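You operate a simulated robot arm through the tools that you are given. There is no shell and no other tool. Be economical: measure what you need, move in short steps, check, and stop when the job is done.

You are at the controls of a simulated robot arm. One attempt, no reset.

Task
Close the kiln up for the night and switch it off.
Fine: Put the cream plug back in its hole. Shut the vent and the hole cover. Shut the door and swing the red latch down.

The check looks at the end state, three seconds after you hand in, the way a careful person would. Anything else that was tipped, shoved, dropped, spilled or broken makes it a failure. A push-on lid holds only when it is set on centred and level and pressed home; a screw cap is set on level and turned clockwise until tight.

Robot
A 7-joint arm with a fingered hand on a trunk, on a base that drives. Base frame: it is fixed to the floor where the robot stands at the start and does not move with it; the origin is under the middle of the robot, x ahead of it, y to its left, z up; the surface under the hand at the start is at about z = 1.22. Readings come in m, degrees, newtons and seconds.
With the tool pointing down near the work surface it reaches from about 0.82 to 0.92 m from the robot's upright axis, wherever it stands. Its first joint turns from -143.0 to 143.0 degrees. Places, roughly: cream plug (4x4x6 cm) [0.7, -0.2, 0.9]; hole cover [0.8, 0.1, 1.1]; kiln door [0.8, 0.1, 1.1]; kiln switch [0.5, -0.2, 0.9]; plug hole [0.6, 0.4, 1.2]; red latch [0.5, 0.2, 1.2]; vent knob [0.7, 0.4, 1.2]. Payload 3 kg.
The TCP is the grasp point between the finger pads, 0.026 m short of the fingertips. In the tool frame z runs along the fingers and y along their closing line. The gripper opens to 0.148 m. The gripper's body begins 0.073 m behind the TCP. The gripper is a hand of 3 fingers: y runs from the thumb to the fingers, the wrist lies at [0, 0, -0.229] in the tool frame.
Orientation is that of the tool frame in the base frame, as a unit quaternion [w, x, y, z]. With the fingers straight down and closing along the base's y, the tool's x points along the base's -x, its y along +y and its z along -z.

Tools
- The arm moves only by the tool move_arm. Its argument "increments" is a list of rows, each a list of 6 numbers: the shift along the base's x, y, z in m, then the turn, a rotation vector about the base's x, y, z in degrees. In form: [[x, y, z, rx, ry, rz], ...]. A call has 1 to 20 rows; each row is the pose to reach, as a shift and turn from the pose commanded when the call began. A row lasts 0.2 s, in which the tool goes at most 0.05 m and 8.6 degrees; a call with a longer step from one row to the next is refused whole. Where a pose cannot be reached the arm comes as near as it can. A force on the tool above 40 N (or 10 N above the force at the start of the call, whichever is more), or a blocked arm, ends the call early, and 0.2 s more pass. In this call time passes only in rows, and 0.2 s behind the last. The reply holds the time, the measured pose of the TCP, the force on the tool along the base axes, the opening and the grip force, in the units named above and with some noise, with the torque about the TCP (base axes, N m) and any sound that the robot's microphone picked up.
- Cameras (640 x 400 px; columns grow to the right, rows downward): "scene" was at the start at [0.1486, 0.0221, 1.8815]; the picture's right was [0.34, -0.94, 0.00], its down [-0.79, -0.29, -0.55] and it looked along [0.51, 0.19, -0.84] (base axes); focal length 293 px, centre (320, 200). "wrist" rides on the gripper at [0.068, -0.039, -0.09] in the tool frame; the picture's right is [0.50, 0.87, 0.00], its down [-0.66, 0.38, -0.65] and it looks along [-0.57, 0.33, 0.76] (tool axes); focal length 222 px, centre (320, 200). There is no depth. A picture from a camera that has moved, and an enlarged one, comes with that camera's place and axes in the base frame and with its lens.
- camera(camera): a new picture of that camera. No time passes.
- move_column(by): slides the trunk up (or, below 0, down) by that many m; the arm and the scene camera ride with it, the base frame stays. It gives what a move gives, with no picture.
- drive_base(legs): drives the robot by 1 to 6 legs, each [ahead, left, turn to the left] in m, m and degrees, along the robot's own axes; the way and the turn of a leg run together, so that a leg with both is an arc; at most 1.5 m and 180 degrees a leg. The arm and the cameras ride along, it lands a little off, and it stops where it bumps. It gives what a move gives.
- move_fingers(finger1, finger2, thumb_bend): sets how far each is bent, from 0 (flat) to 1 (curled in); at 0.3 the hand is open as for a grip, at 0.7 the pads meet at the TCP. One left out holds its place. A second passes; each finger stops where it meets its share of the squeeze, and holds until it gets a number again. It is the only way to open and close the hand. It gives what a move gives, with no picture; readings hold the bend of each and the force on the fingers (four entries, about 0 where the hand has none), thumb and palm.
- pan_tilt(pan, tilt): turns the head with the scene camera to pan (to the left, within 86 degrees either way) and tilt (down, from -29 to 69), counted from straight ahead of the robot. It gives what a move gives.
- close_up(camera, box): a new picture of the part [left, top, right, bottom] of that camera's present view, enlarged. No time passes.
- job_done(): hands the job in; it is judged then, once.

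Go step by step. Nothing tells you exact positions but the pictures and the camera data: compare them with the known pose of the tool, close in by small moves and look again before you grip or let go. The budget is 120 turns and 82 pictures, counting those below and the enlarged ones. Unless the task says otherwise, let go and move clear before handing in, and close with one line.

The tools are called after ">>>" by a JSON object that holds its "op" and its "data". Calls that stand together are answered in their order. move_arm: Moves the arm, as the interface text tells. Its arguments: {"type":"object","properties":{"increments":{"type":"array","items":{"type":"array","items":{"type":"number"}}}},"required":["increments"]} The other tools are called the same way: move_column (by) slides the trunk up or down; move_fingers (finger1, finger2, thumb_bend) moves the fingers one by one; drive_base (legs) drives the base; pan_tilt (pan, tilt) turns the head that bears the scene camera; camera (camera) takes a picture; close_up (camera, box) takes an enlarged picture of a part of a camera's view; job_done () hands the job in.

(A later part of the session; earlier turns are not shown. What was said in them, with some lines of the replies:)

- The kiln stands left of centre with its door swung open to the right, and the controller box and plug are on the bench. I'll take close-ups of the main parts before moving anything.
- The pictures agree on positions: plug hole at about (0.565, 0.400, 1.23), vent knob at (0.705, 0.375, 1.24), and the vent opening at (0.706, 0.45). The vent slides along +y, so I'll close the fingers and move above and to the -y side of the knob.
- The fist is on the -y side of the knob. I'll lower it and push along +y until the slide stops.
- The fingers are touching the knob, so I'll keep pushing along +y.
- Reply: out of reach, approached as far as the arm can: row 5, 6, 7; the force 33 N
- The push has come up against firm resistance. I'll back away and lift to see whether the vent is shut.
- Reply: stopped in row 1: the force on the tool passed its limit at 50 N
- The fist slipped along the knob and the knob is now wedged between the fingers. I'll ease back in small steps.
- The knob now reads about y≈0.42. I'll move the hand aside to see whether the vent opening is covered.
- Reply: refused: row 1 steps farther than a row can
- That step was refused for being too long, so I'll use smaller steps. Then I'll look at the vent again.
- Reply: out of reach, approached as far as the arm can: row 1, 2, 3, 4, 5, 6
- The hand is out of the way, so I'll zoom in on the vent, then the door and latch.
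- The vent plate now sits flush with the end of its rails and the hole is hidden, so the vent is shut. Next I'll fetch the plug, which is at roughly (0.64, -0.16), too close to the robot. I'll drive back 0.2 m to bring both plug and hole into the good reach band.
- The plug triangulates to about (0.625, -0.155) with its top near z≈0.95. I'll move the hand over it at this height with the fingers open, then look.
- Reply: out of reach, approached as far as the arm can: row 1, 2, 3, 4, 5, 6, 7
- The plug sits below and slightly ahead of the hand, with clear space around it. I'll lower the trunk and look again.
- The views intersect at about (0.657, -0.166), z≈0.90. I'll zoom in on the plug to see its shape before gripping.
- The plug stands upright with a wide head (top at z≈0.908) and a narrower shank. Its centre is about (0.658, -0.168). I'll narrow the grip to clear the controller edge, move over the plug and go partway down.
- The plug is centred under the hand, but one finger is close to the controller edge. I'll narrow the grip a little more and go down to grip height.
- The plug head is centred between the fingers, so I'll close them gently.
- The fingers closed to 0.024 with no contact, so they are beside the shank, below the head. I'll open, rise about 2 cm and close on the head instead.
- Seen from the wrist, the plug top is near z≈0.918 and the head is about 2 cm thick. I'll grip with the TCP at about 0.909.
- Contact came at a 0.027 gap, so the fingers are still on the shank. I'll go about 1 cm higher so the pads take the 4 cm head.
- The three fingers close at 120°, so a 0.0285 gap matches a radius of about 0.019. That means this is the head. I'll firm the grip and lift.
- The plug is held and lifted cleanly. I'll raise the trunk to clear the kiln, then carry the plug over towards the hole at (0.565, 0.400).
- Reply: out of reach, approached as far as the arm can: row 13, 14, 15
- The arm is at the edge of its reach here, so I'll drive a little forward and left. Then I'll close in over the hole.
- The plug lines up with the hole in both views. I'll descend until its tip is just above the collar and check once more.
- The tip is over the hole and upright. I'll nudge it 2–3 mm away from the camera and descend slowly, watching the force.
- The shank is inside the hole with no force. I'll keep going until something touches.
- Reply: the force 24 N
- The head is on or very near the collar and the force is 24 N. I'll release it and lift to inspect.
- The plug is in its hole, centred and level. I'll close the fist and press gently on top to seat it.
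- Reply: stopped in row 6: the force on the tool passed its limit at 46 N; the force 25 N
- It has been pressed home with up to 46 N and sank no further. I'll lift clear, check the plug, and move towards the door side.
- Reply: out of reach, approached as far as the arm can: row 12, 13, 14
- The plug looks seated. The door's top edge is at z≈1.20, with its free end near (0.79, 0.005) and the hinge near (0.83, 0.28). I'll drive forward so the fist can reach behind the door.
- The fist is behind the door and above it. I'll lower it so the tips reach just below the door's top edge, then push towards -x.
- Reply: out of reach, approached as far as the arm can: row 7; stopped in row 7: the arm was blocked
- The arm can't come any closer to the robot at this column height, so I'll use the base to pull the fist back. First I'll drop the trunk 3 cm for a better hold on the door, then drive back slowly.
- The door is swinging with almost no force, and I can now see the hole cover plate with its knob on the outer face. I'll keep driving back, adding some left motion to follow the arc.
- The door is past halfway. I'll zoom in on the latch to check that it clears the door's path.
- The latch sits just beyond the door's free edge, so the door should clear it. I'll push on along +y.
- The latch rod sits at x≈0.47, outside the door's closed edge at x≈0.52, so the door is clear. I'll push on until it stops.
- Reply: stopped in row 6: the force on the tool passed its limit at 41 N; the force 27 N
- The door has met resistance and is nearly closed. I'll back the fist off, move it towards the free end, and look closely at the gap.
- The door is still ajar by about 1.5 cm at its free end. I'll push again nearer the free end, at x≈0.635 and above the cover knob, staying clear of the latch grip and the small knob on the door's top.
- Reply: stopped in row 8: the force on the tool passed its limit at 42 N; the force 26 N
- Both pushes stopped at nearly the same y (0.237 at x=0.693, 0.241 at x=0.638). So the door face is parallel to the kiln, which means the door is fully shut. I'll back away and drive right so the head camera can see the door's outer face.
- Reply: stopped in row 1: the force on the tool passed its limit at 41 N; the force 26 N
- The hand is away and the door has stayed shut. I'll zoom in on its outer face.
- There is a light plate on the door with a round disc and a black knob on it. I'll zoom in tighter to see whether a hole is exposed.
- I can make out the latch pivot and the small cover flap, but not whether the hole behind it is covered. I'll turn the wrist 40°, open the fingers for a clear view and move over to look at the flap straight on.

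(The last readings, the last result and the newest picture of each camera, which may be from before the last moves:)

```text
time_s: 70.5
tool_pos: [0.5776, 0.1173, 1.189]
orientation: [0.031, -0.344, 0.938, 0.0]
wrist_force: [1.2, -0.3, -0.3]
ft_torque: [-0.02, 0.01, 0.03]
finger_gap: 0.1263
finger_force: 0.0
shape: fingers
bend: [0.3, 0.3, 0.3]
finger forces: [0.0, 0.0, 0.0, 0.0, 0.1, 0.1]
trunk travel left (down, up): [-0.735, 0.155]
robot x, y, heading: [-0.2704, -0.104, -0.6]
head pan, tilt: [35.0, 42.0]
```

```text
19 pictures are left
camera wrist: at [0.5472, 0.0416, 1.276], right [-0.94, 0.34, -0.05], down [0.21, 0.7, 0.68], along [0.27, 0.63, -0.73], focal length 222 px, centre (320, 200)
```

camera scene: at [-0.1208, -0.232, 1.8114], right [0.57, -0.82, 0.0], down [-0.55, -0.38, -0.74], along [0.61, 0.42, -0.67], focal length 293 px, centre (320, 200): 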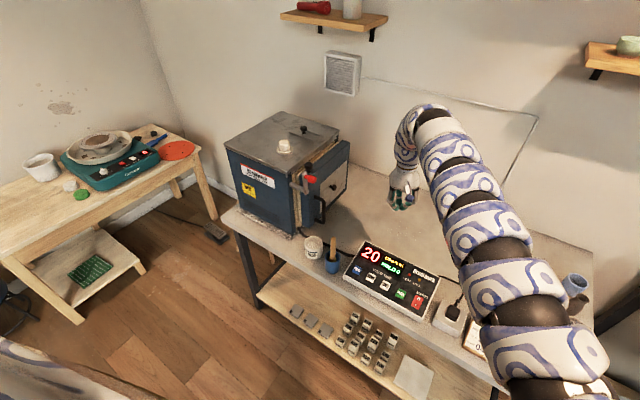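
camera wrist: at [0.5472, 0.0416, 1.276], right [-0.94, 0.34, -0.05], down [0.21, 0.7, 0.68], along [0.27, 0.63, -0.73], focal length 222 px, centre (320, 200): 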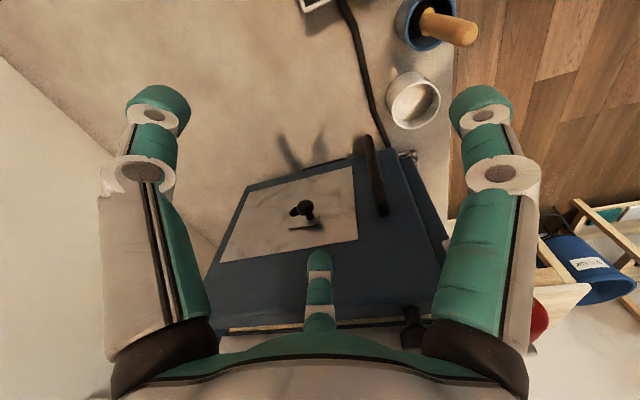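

>>> {"op": "close_up", "data": {"camera": "wrist", "box": [265, 185, 345, 240]}}

```text
7.27 times, centred on (305, 212) of wrist
camera zoom: at [0.5472, 0.0416, 1.276], right [-0.94, 0.34, -0.05], down [0.21, 0.7, 0.68], along [0.27, 0.63, -0.73], focal length 1615 px, centre (429, 109)
```

zoom: 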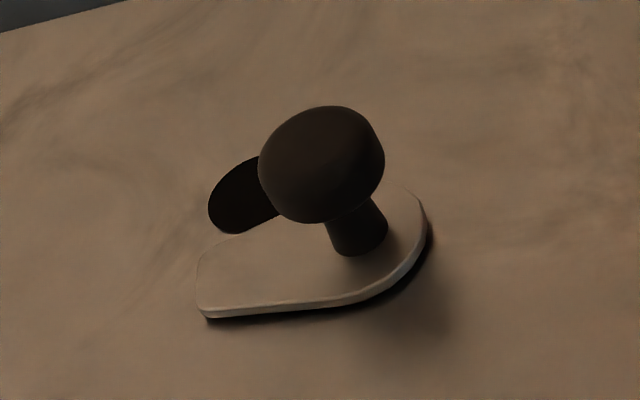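

Now it's clear. The dark hole at about (0.682, z 1.035) is exposed. The flap's pivot is just above it at about (0.684, 1.060), and the knob end is swung out to the -x side at (0.653, 1.057). I need to press the knob down and round towards +x, so I'll make a fist, undo the turn and tilt the fingers towards the door.

>>> {"op": "move_fingers", "data": {"finger1": 0.7, "finger2": 0.7, "thumb_bend": 0.7}}

>>> {"op": "move_arm", "data": {"increments": [[0, 0, 0, 0, 0, -8], [0, 0, 0, 0, 0, -16], [0, 0, 0, 0, 0, -24], [0, 0, 0, 0, 0, -32], [0, 0, 0, 0, 0, -40]]}}

>>> {"op": "move_arm", "data": {"increments": [[0, 0, 0, 8, 0, 0], [0, 0, 0, 16, 0, 0], [0, 0, 0, 24, 0, 0], [0, 0, 0, 32, 0, 0], [0, 0, 0, 40, 0, 0]]}}

>>> {"op": "drive_base", "data": {"legs": [[0.075, 0, 0]]}}

```text
time_s: 71.5
tool_pos: [0.5774, 0.1165, 1.1896]
orientation: [0.032, -0.345, 0.938, 0.0]
wrist_force: [0.1, -0.6, -0.3]
ft_torque: [0.01, 0.02, 0.0]
finger_gap: 0.0001
finger_force: 0.1
shape: fingers
bend: [0.69, 0.69, 0.7]
finger forces: [0.1, 0.0, 0.1, 0.0, 0.0, 0.1]
trunk travel left (down, up): [-0.735, 0.155]
robot x, y, heading: [-0.2733, -0.1116, -0.3]
head pan, tilt: [35.0, 42.0]
```

```text
time_s: 72.7
tool_pos: [0.5781, 0.1163, 1.1909]
orientation: [0.03, -0.002, 0.999, -0.011]
wrist_force: [-0.3, 0.3, 0.1]
ft_torque: [0.0, -0.03, -0.02]
finger_gap: 0.0003
finger_force: 0.0
shape: fingers
bend: [0.69, 0.69, 0.7]
finger forces: [0.0, 0.1, 0.0, 0.1, 0.1, 0.0]
trunk travel left (down, up): [-0.735, 0.155]
robot x, y, heading: [-0.2679, -0.1078, -0.6]
head pan, tilt: [35.0, 42.0]
```

```text
time_s: 73.8
tool_pos: [0.5785, 0.1164, 1.1902]
orientation: [0.03, 0.008, 0.942, 0.333]
wrist_force: [0.3, -0.2, -0.9]
ft_torque: [-0.02, -0.03, 0.0]
finger_gap: 0.0
finger_force: 0.0
shape: fingers
bend: [0.69, 0.69, 0.7]
finger forces: [0.0, 0.0, 0.0, 0.0, 0.2, 0.0]
trunk travel left (down, up): [-0.735, 0.155]
robot x, y, heading: [-0.2706, -0.1086, -0.6]
head pan, tilt: [35.0, 42.0]
```

```text
time_s: 74.9
tool_pos: [0.6559, 0.1132, 1.188]
orientation: [0.029, 0.009, 0.943, 0.331]
wrist_force: [-0.1, 0.1, 0.1]
ft_torque: [-0.01, 0.0, 0.02]
finger_gap: 0.0
finger_force: 0.1
shape: fingers
bend: [0.69, 0.69, 0.7]
finger forces: [0.1, 0.0, 0.0, 0.0, 0.0, 0.0]
trunk travel left (down, up): [-0.735, 0.155]
robot x, y, heading: [-0.196, -0.1098, -0.3]
head pan, tilt: [35.0, 42.0]
```

The hand is tilted about 39° towards the door. I'll bring the tips just above the knob and check.

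>>> {"op": "move_arm", "data": {"increments": [[-0.003, 0.035, -0.01, 0, 0, 0], [-0.006, 0.07, -0.02, 0, 0, 0], [-0.006, 0.1, -0.035, 0, 0, 0], [-0.006, 0.1, -0.05, 0, 0, 0]]}}

>>> {"op": "close_up", "data": {"camera": "scene", "box": [225, 125, 337, 215]}}

```text
time_s: 75.9
tool_pos: [0.6487, 0.214, 1.1388]
orientation: [0.03, 0.008, 0.943, 0.332]
wrist_force: [0.1, -0.1, -0.6]
ft_torque: [0.01, 0.01, 0.04]
finger_gap: 0.0002
finger_force: 0.1
shape: fingers
bend: [0.69, 0.69, 0.7]
finger forces: [0.1, 0.1, 0.0, 0.1, 0.1, 0.1]
trunk travel left (down, up): [-0.735, 0.155]
robot x, y, heading: [-0.1948, -0.1104, -0.4]
head pan, tilt: [35.0, 42.0]
```

```text
4.44 times, centred on (281, 170) of scene
camera zoom: at [-0.0449, -0.0646, 1.8115], right [0.57, -0.82, 0.0], down [-0.55, -0.38, -0.74], along [0.61, 0.42, -0.67], focal length 1304 px, centre (493, 333)
```

zoom: 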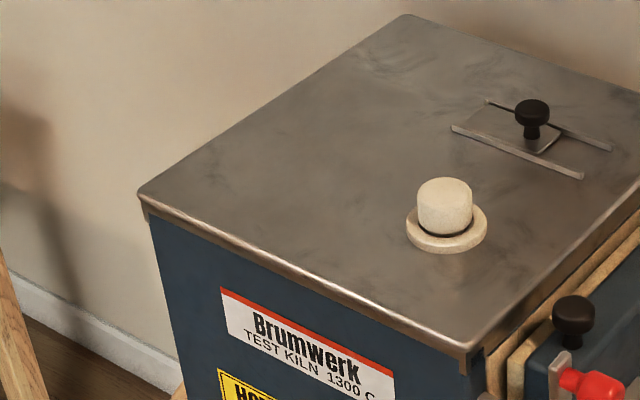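

>>> {"op": "close_up", "data": {"camera": "scene", "box": [310, 160, 422, 250]}}

```text
4.44 times, centred on (366, 205) of scene
camera zoom: at [-0.0449, -0.0646, 1.8115], right [0.57, -0.82, 0.0], down [-0.55, -0.38, -0.74], along [0.61, 0.42, -0.67], focal length 1304 px, centre (116, 178)
```

zoom: 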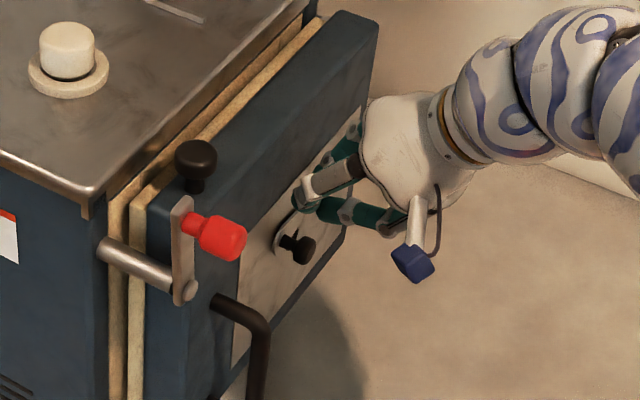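

The tips are right above the knob. I'll press down in small steps.

>>> {"op": "move_arm", "data": {"increments": [[0, 0, -0.02, 0, 0, 0], [0, 0, -0.04, 0, 0, 0], [0, 0, -0.052, 0, 0, 0], [0, 0, -0.062, 0, 0, 0], [0.003, 0, -0.072, 0, 0, 0], [0.006, 0, -0.08, 0, 0, 0]]}}

>>> {"op": "close_up", "data": {"camera": "scene", "box": [330, 180, 410, 245]}}

```text
time_s: 77.3
tool_pos: [0.6525, 0.2132, 1.0608]
orientation: [0.029, 0.008, 0.943, 0.332]
wrist_force: [-3.3, 0.6, 4.9]
ft_torque: [0.08, -0.06, 0.05]
finger_gap: 0.0003
finger_force: 3.5
shape: fingers
bend: [0.69, 0.7, 0.7]
finger forces: [0.0, 7.4, 0.1, 0.0, 0.0, 0.0]
trunk travel left (down, up): [-0.735, 0.155]
robot x, y, heading: [-0.194, -0.1046, -0.3]
head pan, tilt: [35.0, 42.0]
```

```text
6.15 times, centred on (370, 212) of scene
camera zoom: at [-0.046, -0.0644, 1.8117], right [0.57, -0.82, 0.0], down [-0.55, -0.38, -0.74], along [0.61, 0.42, -0.67], focal length 1805 px, centre (12, 123)
```

zoom: 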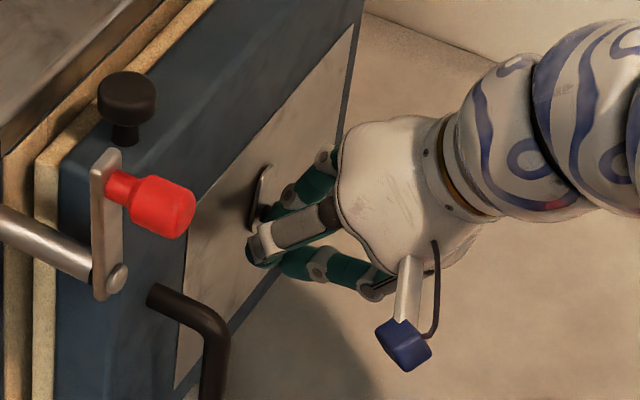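

The flap is swinging down, with a few newtons of contact force on it. I'll push on down and towards +x to finish the swing.

>>> {"op": "move_arm", "data": {"increments": [[0.006, 0, -0.006, 0, 0, 0], [0.012, 0, -0.01, 0, 0, 0], [0.018, 0, -0.013, 0, 0, 0], [0.024, 0, -0.015, 0, 0, 0], [0.03, 0, -0.016, 0, 0, 0]]}}

```text
time_s: 78.5
tool_pos: [0.6734, 0.2109, 1.0485]
orientation: [0.033, 0.007, 0.943, 0.331]
wrist_force: [-17.7, -9.6, 25.2]
ft_torque: [0.48, 0.03, 0.32]
finger_gap: 0.002
finger_force: 20.2
shape: fingers
bend: [0.67, 0.74, 0.7]
finger forces: [0.0, 40.7, 0.1, 0.0, 0.2, 0.0]
out of reach, approached as far as the arm can: row 4, 5
trunk travel left (down, up): [-0.735, 0.155]
robot x, y, heading: [-0.1968, -0.1111, -0.2]
head pan, tilt: [35.0, 42.0]
```

It has come against a firm stop. I'll back away from the door and look with the wrist camera.

>>> {"op": "move_arm", "data": {"increments": [[-0.01, -0.01, 0.015, 0, 0, 0], [-0.025, -0.04, 0.03, 0, 0, 0], [-0.04, -0.08, 0.05, 0, 0, 0], [-0.05, -0.12, 0.07, 0, 0, 0], [-0.05, -0.15, 0.09, 0, 0, 0]]}}

>>> {"op": "camera", "data": {"camera": "wrist"}}

>>> {"op": "close_up", "data": {"camera": "scene", "box": [315, 160, 395, 225]}}

```text
time_s: 79.7
tool_pos: [0.6252, 0.0599, 1.1333]
orientation: [0.029, 0.008, 0.943, 0.331]
wrist_force: [-1.0, 0.5, 0.4]
ft_torque: [-0.01, 0.0, 0.0]
finger_gap: 0.0001
finger_force: 0.0
shape: fingers
bend: [0.69, 0.7, 0.7]
finger forces: [0.0, 0.1, 0.0, 0.0, 0.0, 0.1]
trunk travel left (down, up): [-0.735, 0.155]
robot x, y, heading: [-0.1952, -0.1114, -0.6]
head pan, tilt: [35.0, 42.0]
```

```text
14 pictures are left
camera wrist: at [0.5528, -0.0235, 1.1755], right [-0.5, 0.69, 0.52], down [0.61, -0.14, 0.78], along [0.61, 0.71, -0.36], focal length 222 px, centre (320, 200)
```

wrist: 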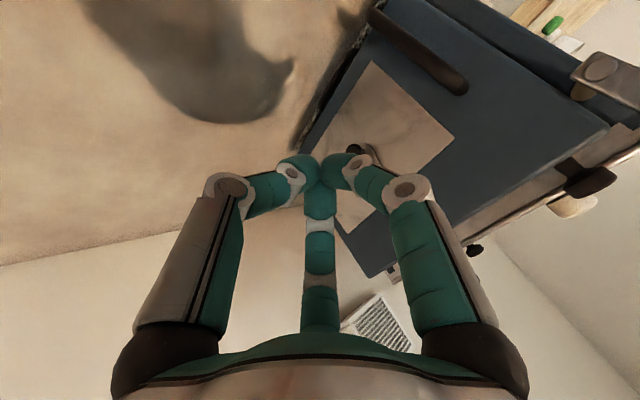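

```text
6.15 times, centred on (355, 192) of scene
camera zoom: at [-0.0446, -0.0643, 1.8115], right [0.57, -0.82, 0.0], down [-0.55, -0.38, -0.74], along [0.61, 0.42, -0.67], focal length 1805 px, centre (105, 246)
```

zoom: 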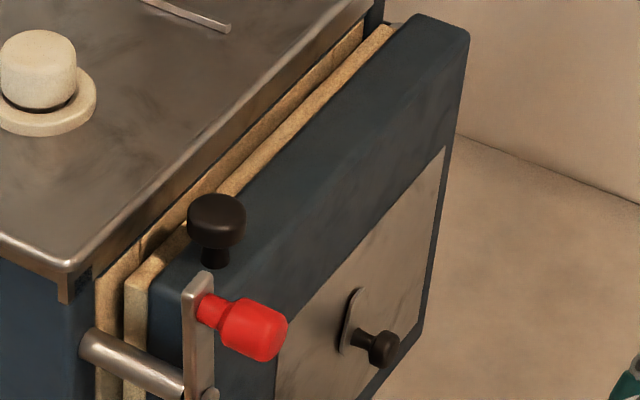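

The flap now hangs vertically with its knob at (0.687, 1.03), right over the hole, so the cover is shut. Next is the latch: pivot near (0.485, 0.24, 1.16), grip straight above at z≈1.22. I'll raise the hand and drive back to get on its -x side.

>>> {"op": "move_arm", "data": {"increments": [[0, 0, 0.04, 0, 0, 0], [0, 0, 0.08, 0, 0, 0], [0, 0, 0.12, 0, 0, 0]]}}

>>> {"op": "drive_base", "data": {"legs": [[-0.195, 0, 0]]}}

>>> {"op": "move_arm", "data": {"increments": [[0, 0.04, 0, 0, 0, 0], [0, 0.08, 0, 0, 0, 0], [0, 0.11, 0, 0, 0, 0]]}}

>>> {"op": "camera", "data": {"camera": "scene"}}

```text
time_s: 80.5
tool_pos: [0.6232, 0.0642, 1.2547]
orientation: [0.029, 0.008, 0.943, 0.331]
wrist_force: [-0.2, 1.0, -0.1]
ft_torque: [0.01, 0.02, 0.01]
finger_gap: 0.0005
finger_force: 0.0
shape: fingers
bend: [0.69, 0.7, 0.7]
finger forces: [0.1, 0.1, 0.0, 0.0, 0.1, 0.1]
trunk travel left (down, up): [-0.735, 0.155]
robot x, y, heading: [-0.1965, -0.1057, -0.6]
head pan, tilt: [35.0, 42.0]
```

```text
time_s: 82.0
tool_pos: [0.4304, 0.0644, 1.2565]
orientation: [0.031, 0.008, 0.943, 0.331]
wrist_force: [0.5, -0.6, 0.4]
ft_torque: [-0.02, -0.02, -0.01]
finger_gap: 0.0004
finger_force: 0.1
shape: fingers
bend: [0.69, 0.7, 0.7]
finger forces: [0.1, 0.0, 0.0, 0.0, 0.0, 0.0]
trunk travel left (down, up): [-0.735, 0.155]
robot x, y, heading: [-0.3868, -0.1066, -0.5]
head pan, tilt: [35.0, 42.0]
```

```text
time_s: 82.8
tool_pos: [0.4325, 0.1737, 1.2569]
orientation: [0.03, 0.008, 0.943, 0.331]
wrist_force: [0.5, 0.2, -0.5]
ft_torque: [0.0, 0.01, -0.01]
finger_gap: 0.0003
finger_force: 0.1
shape: fingers
bend: [0.69, 0.7, 0.7]
finger forces: [0.0, 0.0, 0.0, 0.0, 0.0, 0.0]
trunk travel left (down, up): [-0.735, 0.155]
robot x, y, heading: [-0.3872, -0.1067, -0.8]
head pan, tilt: [35.0, 42.0]
```

```text
12 pictures are left
camera scene: at [-0.2368, -0.0618, 1.8115], right [0.57, -0.82, 0.0], down [-0.55, -0.38, -0.74], along [0.61, 0.42, -0.67], focal length 293 px, centre (320, 200)
```

scene: 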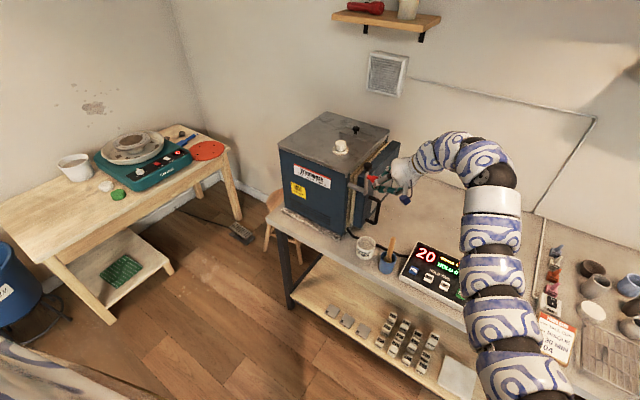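

>>> {"op": "close_up", "data": {"camera": "scene", "box": [340, 140, 420, 205]}}

```text
6.15 times, centred on (380, 172) of scene
camera zoom: at [-0.2368, -0.0618, 1.8115], right [0.57, -0.82, 0.0], down [-0.55, -0.38, -0.74], along [0.61, 0.42, -0.67], focal length 1805 px, centre (-49, 369)
```

zoom: 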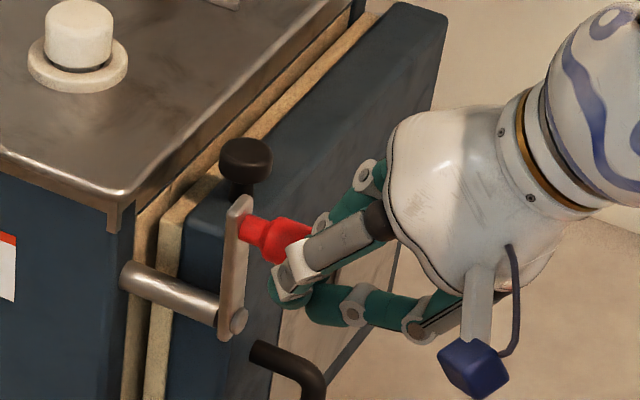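

The fist is just in front of the grip and needs to go slightly to its -x side. I'll slide in beside it and push towards +x.

>>> {"op": "move_arm", "data": {"increments": [[-0.012, 0.015, -0.01, 0, 0, 0], [-0.012, 0.033, -0.02, 0, 0, 0], [0.003, 0.033, -0.02, 0, 0, 0], [0.018, 0.033, -0.019, 0, 0, 0], [0.033, 0.033, -0.018, 0, 0, 0], [0.045, 0.033, -0.017, 0, 0, 0], [0.057, 0.033, -0.017, 0, 0, 0]]}}

>>> {"op": "close_up", "data": {"camera": "scene", "box": [340, 140, 420, 205]}}

```text
time_s: 84.4
tool_pos: [0.4878, 0.2064, 1.2391]
orientation: [0.03, 0.008, 0.943, 0.332]
wrist_force: [0.1, 0.1, 0.0]
ft_torque: [-0.02, -0.03, -0.01]
finger_gap: 0.0003
finger_force: 0.1
shape: fingers
bend: [0.69, 0.7, 0.7]
finger forces: [0.0, 0.0, 0.0, 0.0, 0.0, 0.0]
trunk travel left (down, up): [-0.735, 0.155]
robot x, y, heading: [-0.3902, -0.1099, -0.5]
head pan, tilt: [35.0, 42.0]
```

```text
6.15 times, centred on (380, 172) of scene
camera zoom: at [-0.2365, -0.0622, 1.8115], right [0.57, -0.82, 0.0], down [-0.55, -0.38, -0.74], along [0.61, 0.42, -0.67], focal length 1805 px, centre (-49, 369)
```

zoom: 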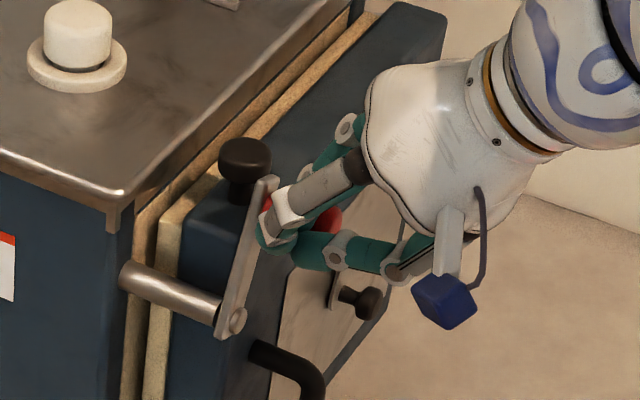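

The latch is rotating freely. I'll follow its arc over and down until it stops.

>>> {"op": "move_arm", "data": {"increments": [[0.017, 0, -0.003, 0, 0, 0], [0.033, 0, -0.01, 0, 0, 0], [0.044, 0, -0.018, 0, 0, 0], [0.05, 0, -0.027, 0, 0, 0], [0.055, 0, -0.036, 0, 0, 0], [0.058, 0, -0.046, 0, 0, 0], [0.06, 0, -0.056, 0, 0, 0], [0.061, 0, -0.066, 0, 0, 0]]}}

>>> {"op": "close_up", "data": {"camera": "scene", "box": [340, 140, 420, 205]}}

```text
time_s: 86.2
tool_pos: [0.521, 0.1893, 1.1836]
orientation: [0.03, 0.007, 0.943, 0.331]
wrist_force: [-0.5, 0.3, 0.2]
ft_torque: [0.0, -0.01, -0.04]
finger_gap: 0.0004
finger_force: 0.1
shape: fingers
bend: [0.69, 0.7, 0.7]
finger forces: [0.0, 0.0, 0.0, 0.0, 0.1, 0.1]
out of reach, approached as far as the arm can: row 2, 3, 4, 5, 6, 7, 8
trunk travel left (down, up): [-0.735, 0.155]
robot x, y, heading: [-0.388, -0.1075, -0.4]
head pan, tilt: [35.0, 42.0]
```

```text
6.15 times, centred on (380, 172) of scene
camera zoom: at [-0.2374, -0.0629, 1.8116], right [0.57, -0.82, 0.0], down [-0.55, -0.38, -0.74], along [0.61, 0.42, -0.67], focal length 1805 px, centre (-49, 369)
```

zoom: 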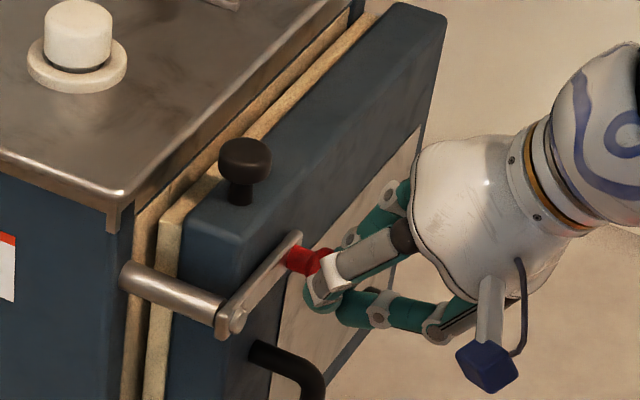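

The latch is nearly horizontal, about 13° short. The arm ran out of reach, so I'll lift, drive forward 8 cm and press the grip down from above.

>>> {"op": "move_arm", "data": {"increments": [[0, -0.02, 0.03, 0, 0, 0], [0, -0.02, 0.07, 0, 0, 0]]}}

>>> {"op": "drive_base", "data": {"legs": [[0.08, 0.0, 0]]}}

```text
time_s: 86.8
tool_pos: [0.5229, 0.1699, 1.2521]
orientation: [0.03, 0.009, 0.943, 0.33]
wrist_force: [-1.1, 0.4, 0.8]
ft_torque: [0.01, 0.02, -0.02]
finger_gap: 0.0001
finger_force: 0.2
shape: fingers
bend: [0.69, 0.7, 0.7]
finger forces: [0.1, 0.1, 0.0, 0.0, 0.0, 0.0]
trunk travel left (down, up): [-0.735, 0.155]
robot x, y, heading: [-0.3847, -0.1062, -0.5]
head pan, tilt: [35.0, 42.0]
```

```text
time_s: 87.9
tool_pos: [0.6031, 0.1674, 1.2513]
orientation: [0.029, 0.009, 0.943, 0.331]
wrist_force: [0.0, 0.3, 0.0]
ft_torque: [0.02, 0.05, 0.0]
finger_gap: 0.0003
finger_force: 0.2
shape: fingers
bend: [0.69, 0.7, 0.7]
finger forces: [0.0, 0.0, 0.0, 0.0, 0.1, 0.0]
trunk travel left (down, up): [-0.735, 0.155]
robot x, y, heading: [-0.3113, -0.1077, -0.4]
head pan, tilt: [35.0, 42.0]
```

>>> {"op": "move_arm", "data": {"increments": [[-0.035, 0.015, 0, 0, 0, 0], [-0.061, 0.038, 0, 0, 0, 0], [-0.061, 0.038, -0.02, 0, 0, 0], [-0.061, 0.038, -0.035, 0, 0, 0], [-0.061, 0.038, -0.048, 0, 0, 0], [-0.061, 0.038, -0.06, 0, 0, 0], [-0.061, 0.038, -0.07, 0, 0, 0], [-0.061, 0.038, -0.08, 0, 0, 0]]}}

>>> {"op": "close_up", "data": {"camera": "scene", "box": [305, 150, 385, 215]}}

```text
time_s: 89.7
tool_pos: [0.5413, 0.2047, 1.1738]
orientation: [0.031, 0.009, 0.943, 0.332]
wrist_force: [-2.4, 0.3, 4.4]
ft_torque: [0.05, -0.03, 0.01]
finger_gap: 0.0008
finger_force: 2.7
shape: fingers
bend: [0.69, 0.7, 0.7]
finger forces: [0.0, 5.6, 0.0, 0.0, 0.1, 0.0]
trunk travel left (down, up): [-0.735, 0.155]
robot x, y, heading: [-0.3098, -0.1086, -0.5]
head pan, tilt: [35.0, 42.0]
```

```text
6.15 times, centred on (345, 182) of scene
camera zoom: at [-0.1593, -0.0636, 1.8117], right [0.56, -0.83, 0.0], down [-0.55, -0.38, -0.74], along [0.61, 0.42, -0.67], focal length 1805 px, centre (166, 308)
```

zoom: 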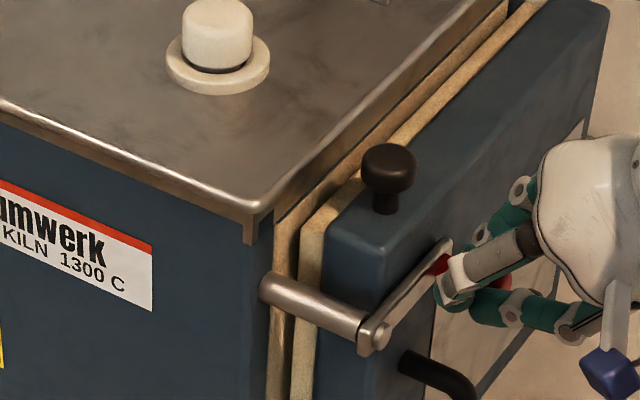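

There is light contact on the grip. I'll keep pressing down until it stops.

>>> {"op": "move_arm", "data": {"increments": [[0, 0, -0.008, 0, 0, 0], [0, 0, -0.016, 0, 0, 0], [0, 0, -0.024, 0, 0, 0], [0, 0, -0.032, 0, 0, 0], [0, 0, -0.04, 0, 0, 0]]}}

```text
time_s: 90.9
tool_pos: [0.5362, 0.2062, 1.1397]
orientation: [0.032, 0.007, 0.942, 0.333]
wrist_force: [-22.1, -0.6, 31.7]
ft_torque: [0.53, -0.86, 0.31]
finger_gap: 0.0
finger_force: 18.5
shape: fingers
bend: [0.69, 0.72, 0.7]
finger forces: [0.0, 37.0, 0.1, 0.0, 0.0, 0.0]
trunk travel left (down, up): [-0.735, 0.155]
robot x, y, heading: [-0.3074, -0.1061, -0.2]
head pan, tilt: [35.0, 42.0]
```

There's firm resistance, so it is probably at its stop. I'll relieve the pressure, back out along -y and look.

>>> {"op": "move_arm", "data": {"increments": [[0, 0, 0.012, 0, 0, 0], [0, -0.02, 0.015, 0, 0, 0], [0, -0.06, 0.03, 0, 0, 0], [0, -0.1, 0.06, 0, 0, 0], [0, -0.14, 0.08, 0, 0, 0], [0, -0.18, 0.1, 0, 0, 0]]}}

>>> {"op": "close_up", "data": {"camera": "scene", "box": [305, 150, 385, 215]}}

```text
time_s: 92.3
tool_pos: [0.5394, 0.0247, 1.2324]
orientation: [0.029, 0.008, 0.943, 0.332]
wrist_force: [-0.1, 0.2, -0.5]
ft_torque: [0.02, 0.01, -0.01]
finger_gap: 0.0003
finger_force: 0.1
shape: fingers
bend: [0.69, 0.7, 0.7]
finger forces: [0.1, 0.0, 0.1, 0.0, 0.0, 0.1]
trunk travel left (down, up): [-0.735, 0.155]
robot x, y, heading: [-0.3095, -0.106, -0.6]
head pan, tilt: [35.0, 42.0]
```

```text
6.15 times, centred on (345, 182) of scene
camera zoom: at [-0.1582, -0.0643, 1.8115], right [0.56, -0.83, 0.0], down [-0.55, -0.38, -0.74], along [0.61, 0.42, -0.67], focal length 1805 px, centre (166, 308)
```

zoom: 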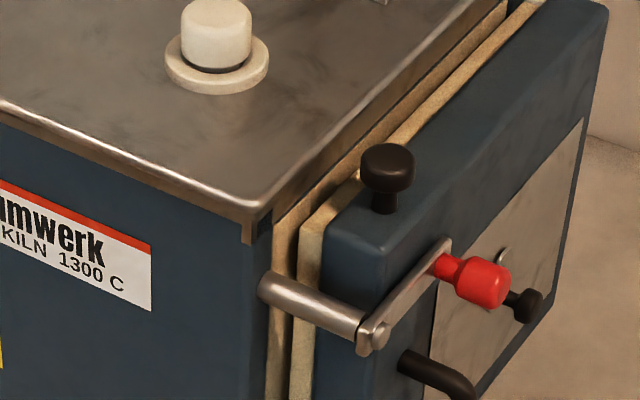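

The latch didn't move under 30 N, so it has reached its stop, swung down across the door. Last is the red MAIN switch on the controller. I'll straighten the hand, move over to it and lower the trunk.

>>> {"op": "move_arm", "data": {"increments": [[0, 0, 0, -8, 0, 0], [0, 0, 0, -16, 0, 0], [0, 0, 0, -24, 0, 0], [0, 0, 0, -32, 0, 0], [0, 0, 0, -39, 0, 0]]}}

>>> {"op": "drive_base", "data": {"legs": [[-0.07, -0.235, 0]]}}

>>> {"op": "move_column", "data": {"by": -0.15}}

>>> {"op": "pan_tilt", "data": {"pan": 5, "tilt": 45}}

>>> {"op": "camera", "data": {"camera": "scene"}}

```text
time_s: 93.5
tool_pos: [0.5398, 0.0258, 1.2324]
orientation: [0.031, -0.002, 1.0, -0.003]
wrist_force: [0.4, 0.1, -0.5]
ft_torque: [0.02, 0.02, 0.05]
finger_gap: 0.0
finger_force: 0.1
shape: fingers
bend: [0.69, 0.7, 0.7]
finger forces: [0.1, 0.1, 0.0, 0.0, 0.0, 0.0]
trunk travel left (down, up): [-0.735, 0.155]
robot x, y, heading: [-0.3087, -0.1072, -0.7]
head pan, tilt: [35.0, 42.0]
```

```text
time_s: 95.3
tool_pos: [0.4992, -0.2136, 1.2316]
orientation: [0.031, 0.026, 0.999, -0.004]
wrist_force: [0.5, 0.3, -0.1]
ft_torque: [-0.01, -0.02, -0.02]
finger_gap: 0.0
finger_force: 0.1
shape: fingers
bend: [0.69, 0.7, 0.7]
finger forces: [0.1, 0.0, 0.1, 0.0, 0.1, 0.0]
trunk travel left (down, up): [-0.735, 0.155]
robot x, y, heading: [-0.3601, -0.2988, -3.7]
head pan, tilt: [35.0, 42.0]
stopped in leg 1: the robot was blocked; the commanded pose is now the measured one
```

```text
time_s: 97.0
tool_pos: [0.4983, -0.2137, 1.0818]
orientation: [0.031, 0.026, 0.999, -0.004]
wrist_force: [0.1, 0.1, -0.1]
ft_torque: [0.0, 0.02, -0.02]
finger_gap: 0.0001
finger_force: 0.2
shape: fingers
bend: [0.69, 0.7, 0.7]
finger forces: [0.0, 0.0, 0.1, 0.0, 0.0, 0.0]
trunk travel left (down, up): [-0.585, 0.305]
robot x, y, heading: [-0.3583, -0.3013, -3.6]
head pan, tilt: [35.0, 42.0]
```

```text
time_s: 98.0
tool_pos: [0.5003, -0.2127, 1.0815]
orientation: [0.03, 0.027, 0.999, -0.003]
wrist_force: [0.6, 0.3, 0.4]
ft_torque: [-0.02, 0.02, -0.03]
finger_gap: 0.0004
finger_force: 0.0
shape: fingers
bend: [0.69, 0.7, 0.7]
finger forces: [0.1, 0.0, 0.1, 0.0, 0.0, 0.0]
trunk travel left (down, up): [-0.585, 0.305]
robot x, y, heading: [-0.3536, -0.2981, -3.6]
head pan, tilt: [5.0, 45.0]
```

```text
6 pictures are left
camera scene: at [-0.193, -0.3047, 1.6572], right [0.02, -1.0, 0.0], down [-0.71, -0.02, -0.71], along [0.71, 0.02, -0.71], focal length 293 px, centre (320, 200)
```

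scene: 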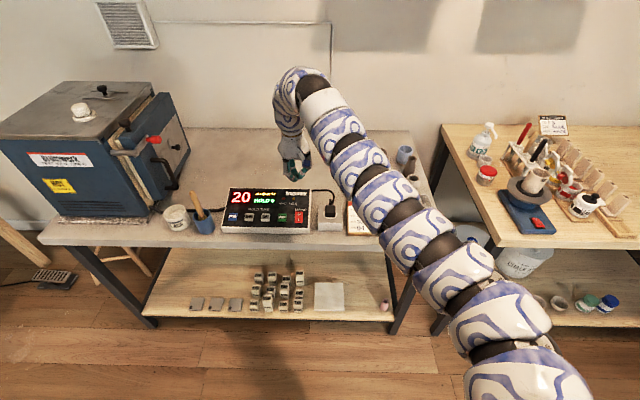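

The base bumped against something while driving, so I won't push that way again. I'll zoom in on the controller and the fist.

>>> {"op": "close_up", "data": {"camera": "scene", "box": [245, 150, 341, 240]}}

```text
4.44 times, centred on (293, 195) of scene
camera zoom: at [-0.193, -0.3047, 1.6572], right [0.02, -1.0, 0.0], down [-0.71, -0.02, -0.71], along [0.71, 0.02, -0.71], focal length 1304 px, centre (440, 222)
```

zoom: 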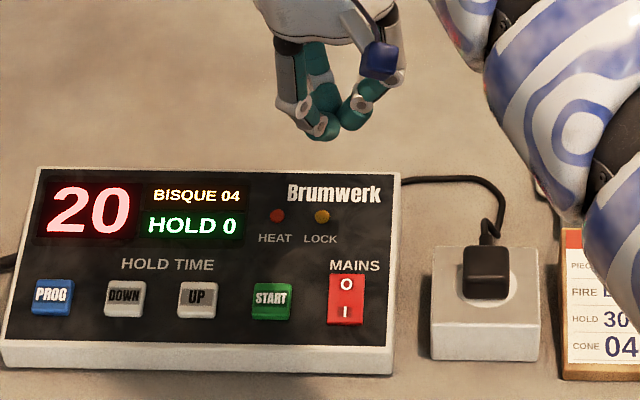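

The rocker's O mark is at its far end, and that is the side to press. I'll take a wrist view for a second line of sight.

>>> {"op": "camera", "data": {"camera": "wrist"}}

```text
4 pictures are left
camera wrist: at [0.4251, -0.2479, 1.167], right [-0.45, 0.89, -0.04], down [0.63, 0.35, 0.69], along [0.63, 0.29, -0.72], focal length 222 px, centre (320, 200)
```

wrist: 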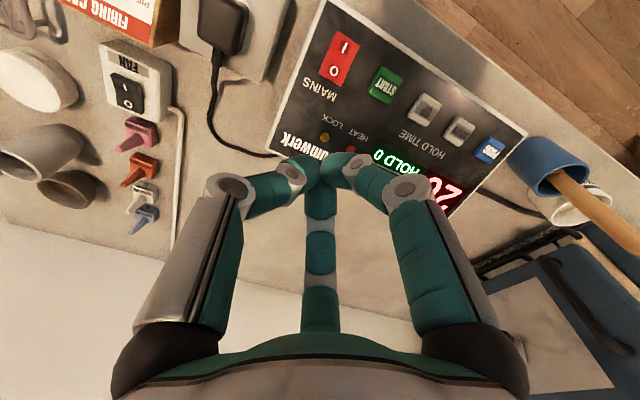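

The O side of the rocker triangulates to about (0.484, -0.214, 0.918). I'll lower the fist over it and press down in small steps.

>>> {"op": "move_arm", "data": {"increments": [[-0.008, 0, -0.03, 0, 0, 0], [-0.015, -0.001, -0.07, 0, 0, 0], [-0.015, -0.001, -0.11, 0, 0, 0], [-0.015, -0.001, -0.125, 0, 0, 0], [-0.015, -0.001, -0.132, 0, 0, 0], [-0.015, -0.001, -0.137, 0, 0, 0], [-0.015, -0.001, -0.141, 0, 0, 0]]}}

```text
time_s: 99.6
tool_pos: [0.4839, -0.2151, 0.9417]
orientation: [0.031, 0.027, 0.999, -0.004]
wrist_force: [-0.1, 0.0, -0.1]
ft_torque: [-0.01, -0.02, 0.01]
finger_gap: 0.0002
finger_force: 0.1
shape: fingers
bend: [0.69, 0.7, 0.7]
finger forces: [0.1, 0.0, 0.1, 0.1, 0.0, 0.1]
trunk travel left (down, up): [-0.585, 0.305]
robot x, y, heading: [-0.3558, -0.295, -3.9]
head pan, tilt: [5.0, 45.0]
```

No contact yet, so I'll continue down in 3–4 mm steps.

>>> {"op": "move_arm", "data": {"increments": [[0, 0, -0.004, 0, 0, 0], [0, 0, -0.008, 0, 0, 0], [0, 0, -0.012, 0, 0, 0], [0, 0, -0.016, 0, 0, 0]]}}

```text
time_s: 100.2
tool_pos: [0.4862, -0.2138, 0.939]
orientation: [0.037, 0.026, 0.999, -0.003]
wrist_force: [-4.7, -1.1, 25.7]
ft_torque: [-0.07, 0.11, 0.02]
finger_gap: 0.0
finger_force: 16.1
shape: fingers
bend: [0.71, 0.69, 0.71]
finger forces: [16.4, 0.0, 0.0, 0.0, 15.7, 0.0]
trunk travel left (down, up): [-0.585, 0.305]
robot x, y, heading: [-0.3575, -0.2988, -3.7]
head pan, tilt: [5.0, 45.0]
stopped in row 3: the force on the tool passed its limit at 43 N (the readings are from after the stop); the commanded pose is now the measured one
```

I pressed with about 43 N and heard no click. I'll lift clear and check the rocker and display.

>>> {"op": "move_arm", "data": {"increments": [[0, 0, 0.03, 0, 0, 0], [0.02, 0, 0.07, 0, 0, 0], [0.03, 0, 0.11, 0, 0, 0]]}}

>>> {"op": "close_up", "data": {"camera": "scene", "box": [245, 160, 333, 240]}}

```text
time_s: 101.0
tool_pos: [0.5173, -0.2169, 1.0453]
orientation: [0.033, 0.026, 0.999, -0.003]
wrist_force: [-0.4, 0.4, 0.2]
ft_torque: [-0.04, -0.01, -0.02]
finger_gap: 0.0
finger_force: 0.1
shape: fingers
bend: [0.7, 0.69, 0.7]
finger forces: [0.0, 0.0, 0.0, 0.0, 0.1, 0.0]
trunk travel left (down, up): [-0.585, 0.305]
robot x, y, heading: [-0.3562, -0.2995, -4.0]
head pan, tilt: [5.0, 45.0]
```

```text
5.00 times, centred on (289, 200) of scene
camera zoom: at [-0.1936, -0.3047, 1.6572], right [0.02, -1.0, 0.0], down [-0.71, -0.02, -0.71], along [0.71, 0.02, -0.71], focal length 1466 px, centre (475, 200)
```

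zoom: 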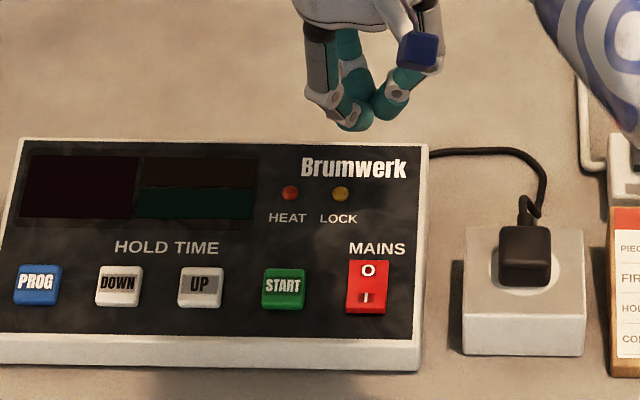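

The display is dark and the rocker is flipped to O, so the kiln is off. I'll take one last look at the kiln to confirm the door, latch, cover, vent and plug.

>>> {"op": "close_up", "data": {"camera": "scene", "box": [60, 75, 204, 200]}}

```text
3.20 times, centred on (132, 138) of scene
camera zoom: at [-0.1936, -0.3047, 1.6572], right [0.02, -1.0, 0.0], down [-0.71, -0.02, -0.71], along [0.71, 0.02, -0.71], focal length 938 px, centre (922, 400)
```

zoom: 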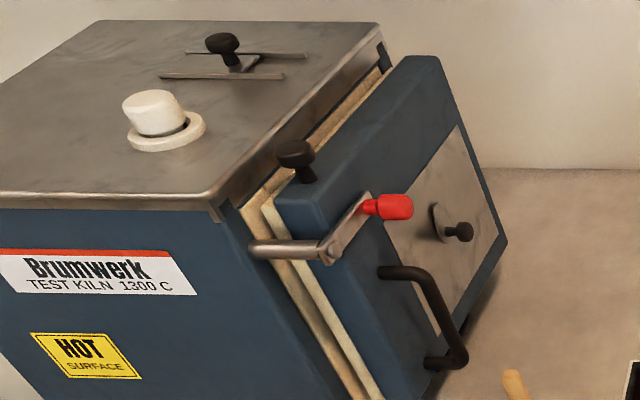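

The door sits parallel and shut, the latch is across it, the flap hangs over its hole, the vent is closed and the plug is seated. I'll lift the hand a little further and hand in.

>>> {"op": "move_arm", "data": {"increments": [[0, 0, 0.04, 0, 0, 0], [0, 0, 0.08, 0, 0, 0]]}}

>>> {"op": "job_done", "data": {}}

```text
time_s: 101.6
tool_pos: [0.5162, -0.2175, 1.1266]
orientation: [0.032, 0.026, 0.999, -0.003]
wrist_force: [0.7, -0.1, 0.1]
ft_torque: [-0.01, -0.01, -0.02]
finger_gap: 0.0
finger_force: 0.1
shape: fingers
bend: [0.7, 0.69, 0.7]
finger forces: [0.1, 0.1, 0.1, 0.0, 0.0, 0.1]
trunk travel left (down, up): [-0.585, 0.305]
robot x, y, heading: [-0.3554, -0.2983, -3.8]
head pan, tilt: [5.0, 45.0]
```

```text
The job is handed in.
```

The kiln is closed up and switched off: plug pressed home, vent and hole cover shut, door shut with the red latch swung down to its stop (about level across the door), and the display dark. The base bumped something out of view on the way to the switch, and I didn't look to see what it was.
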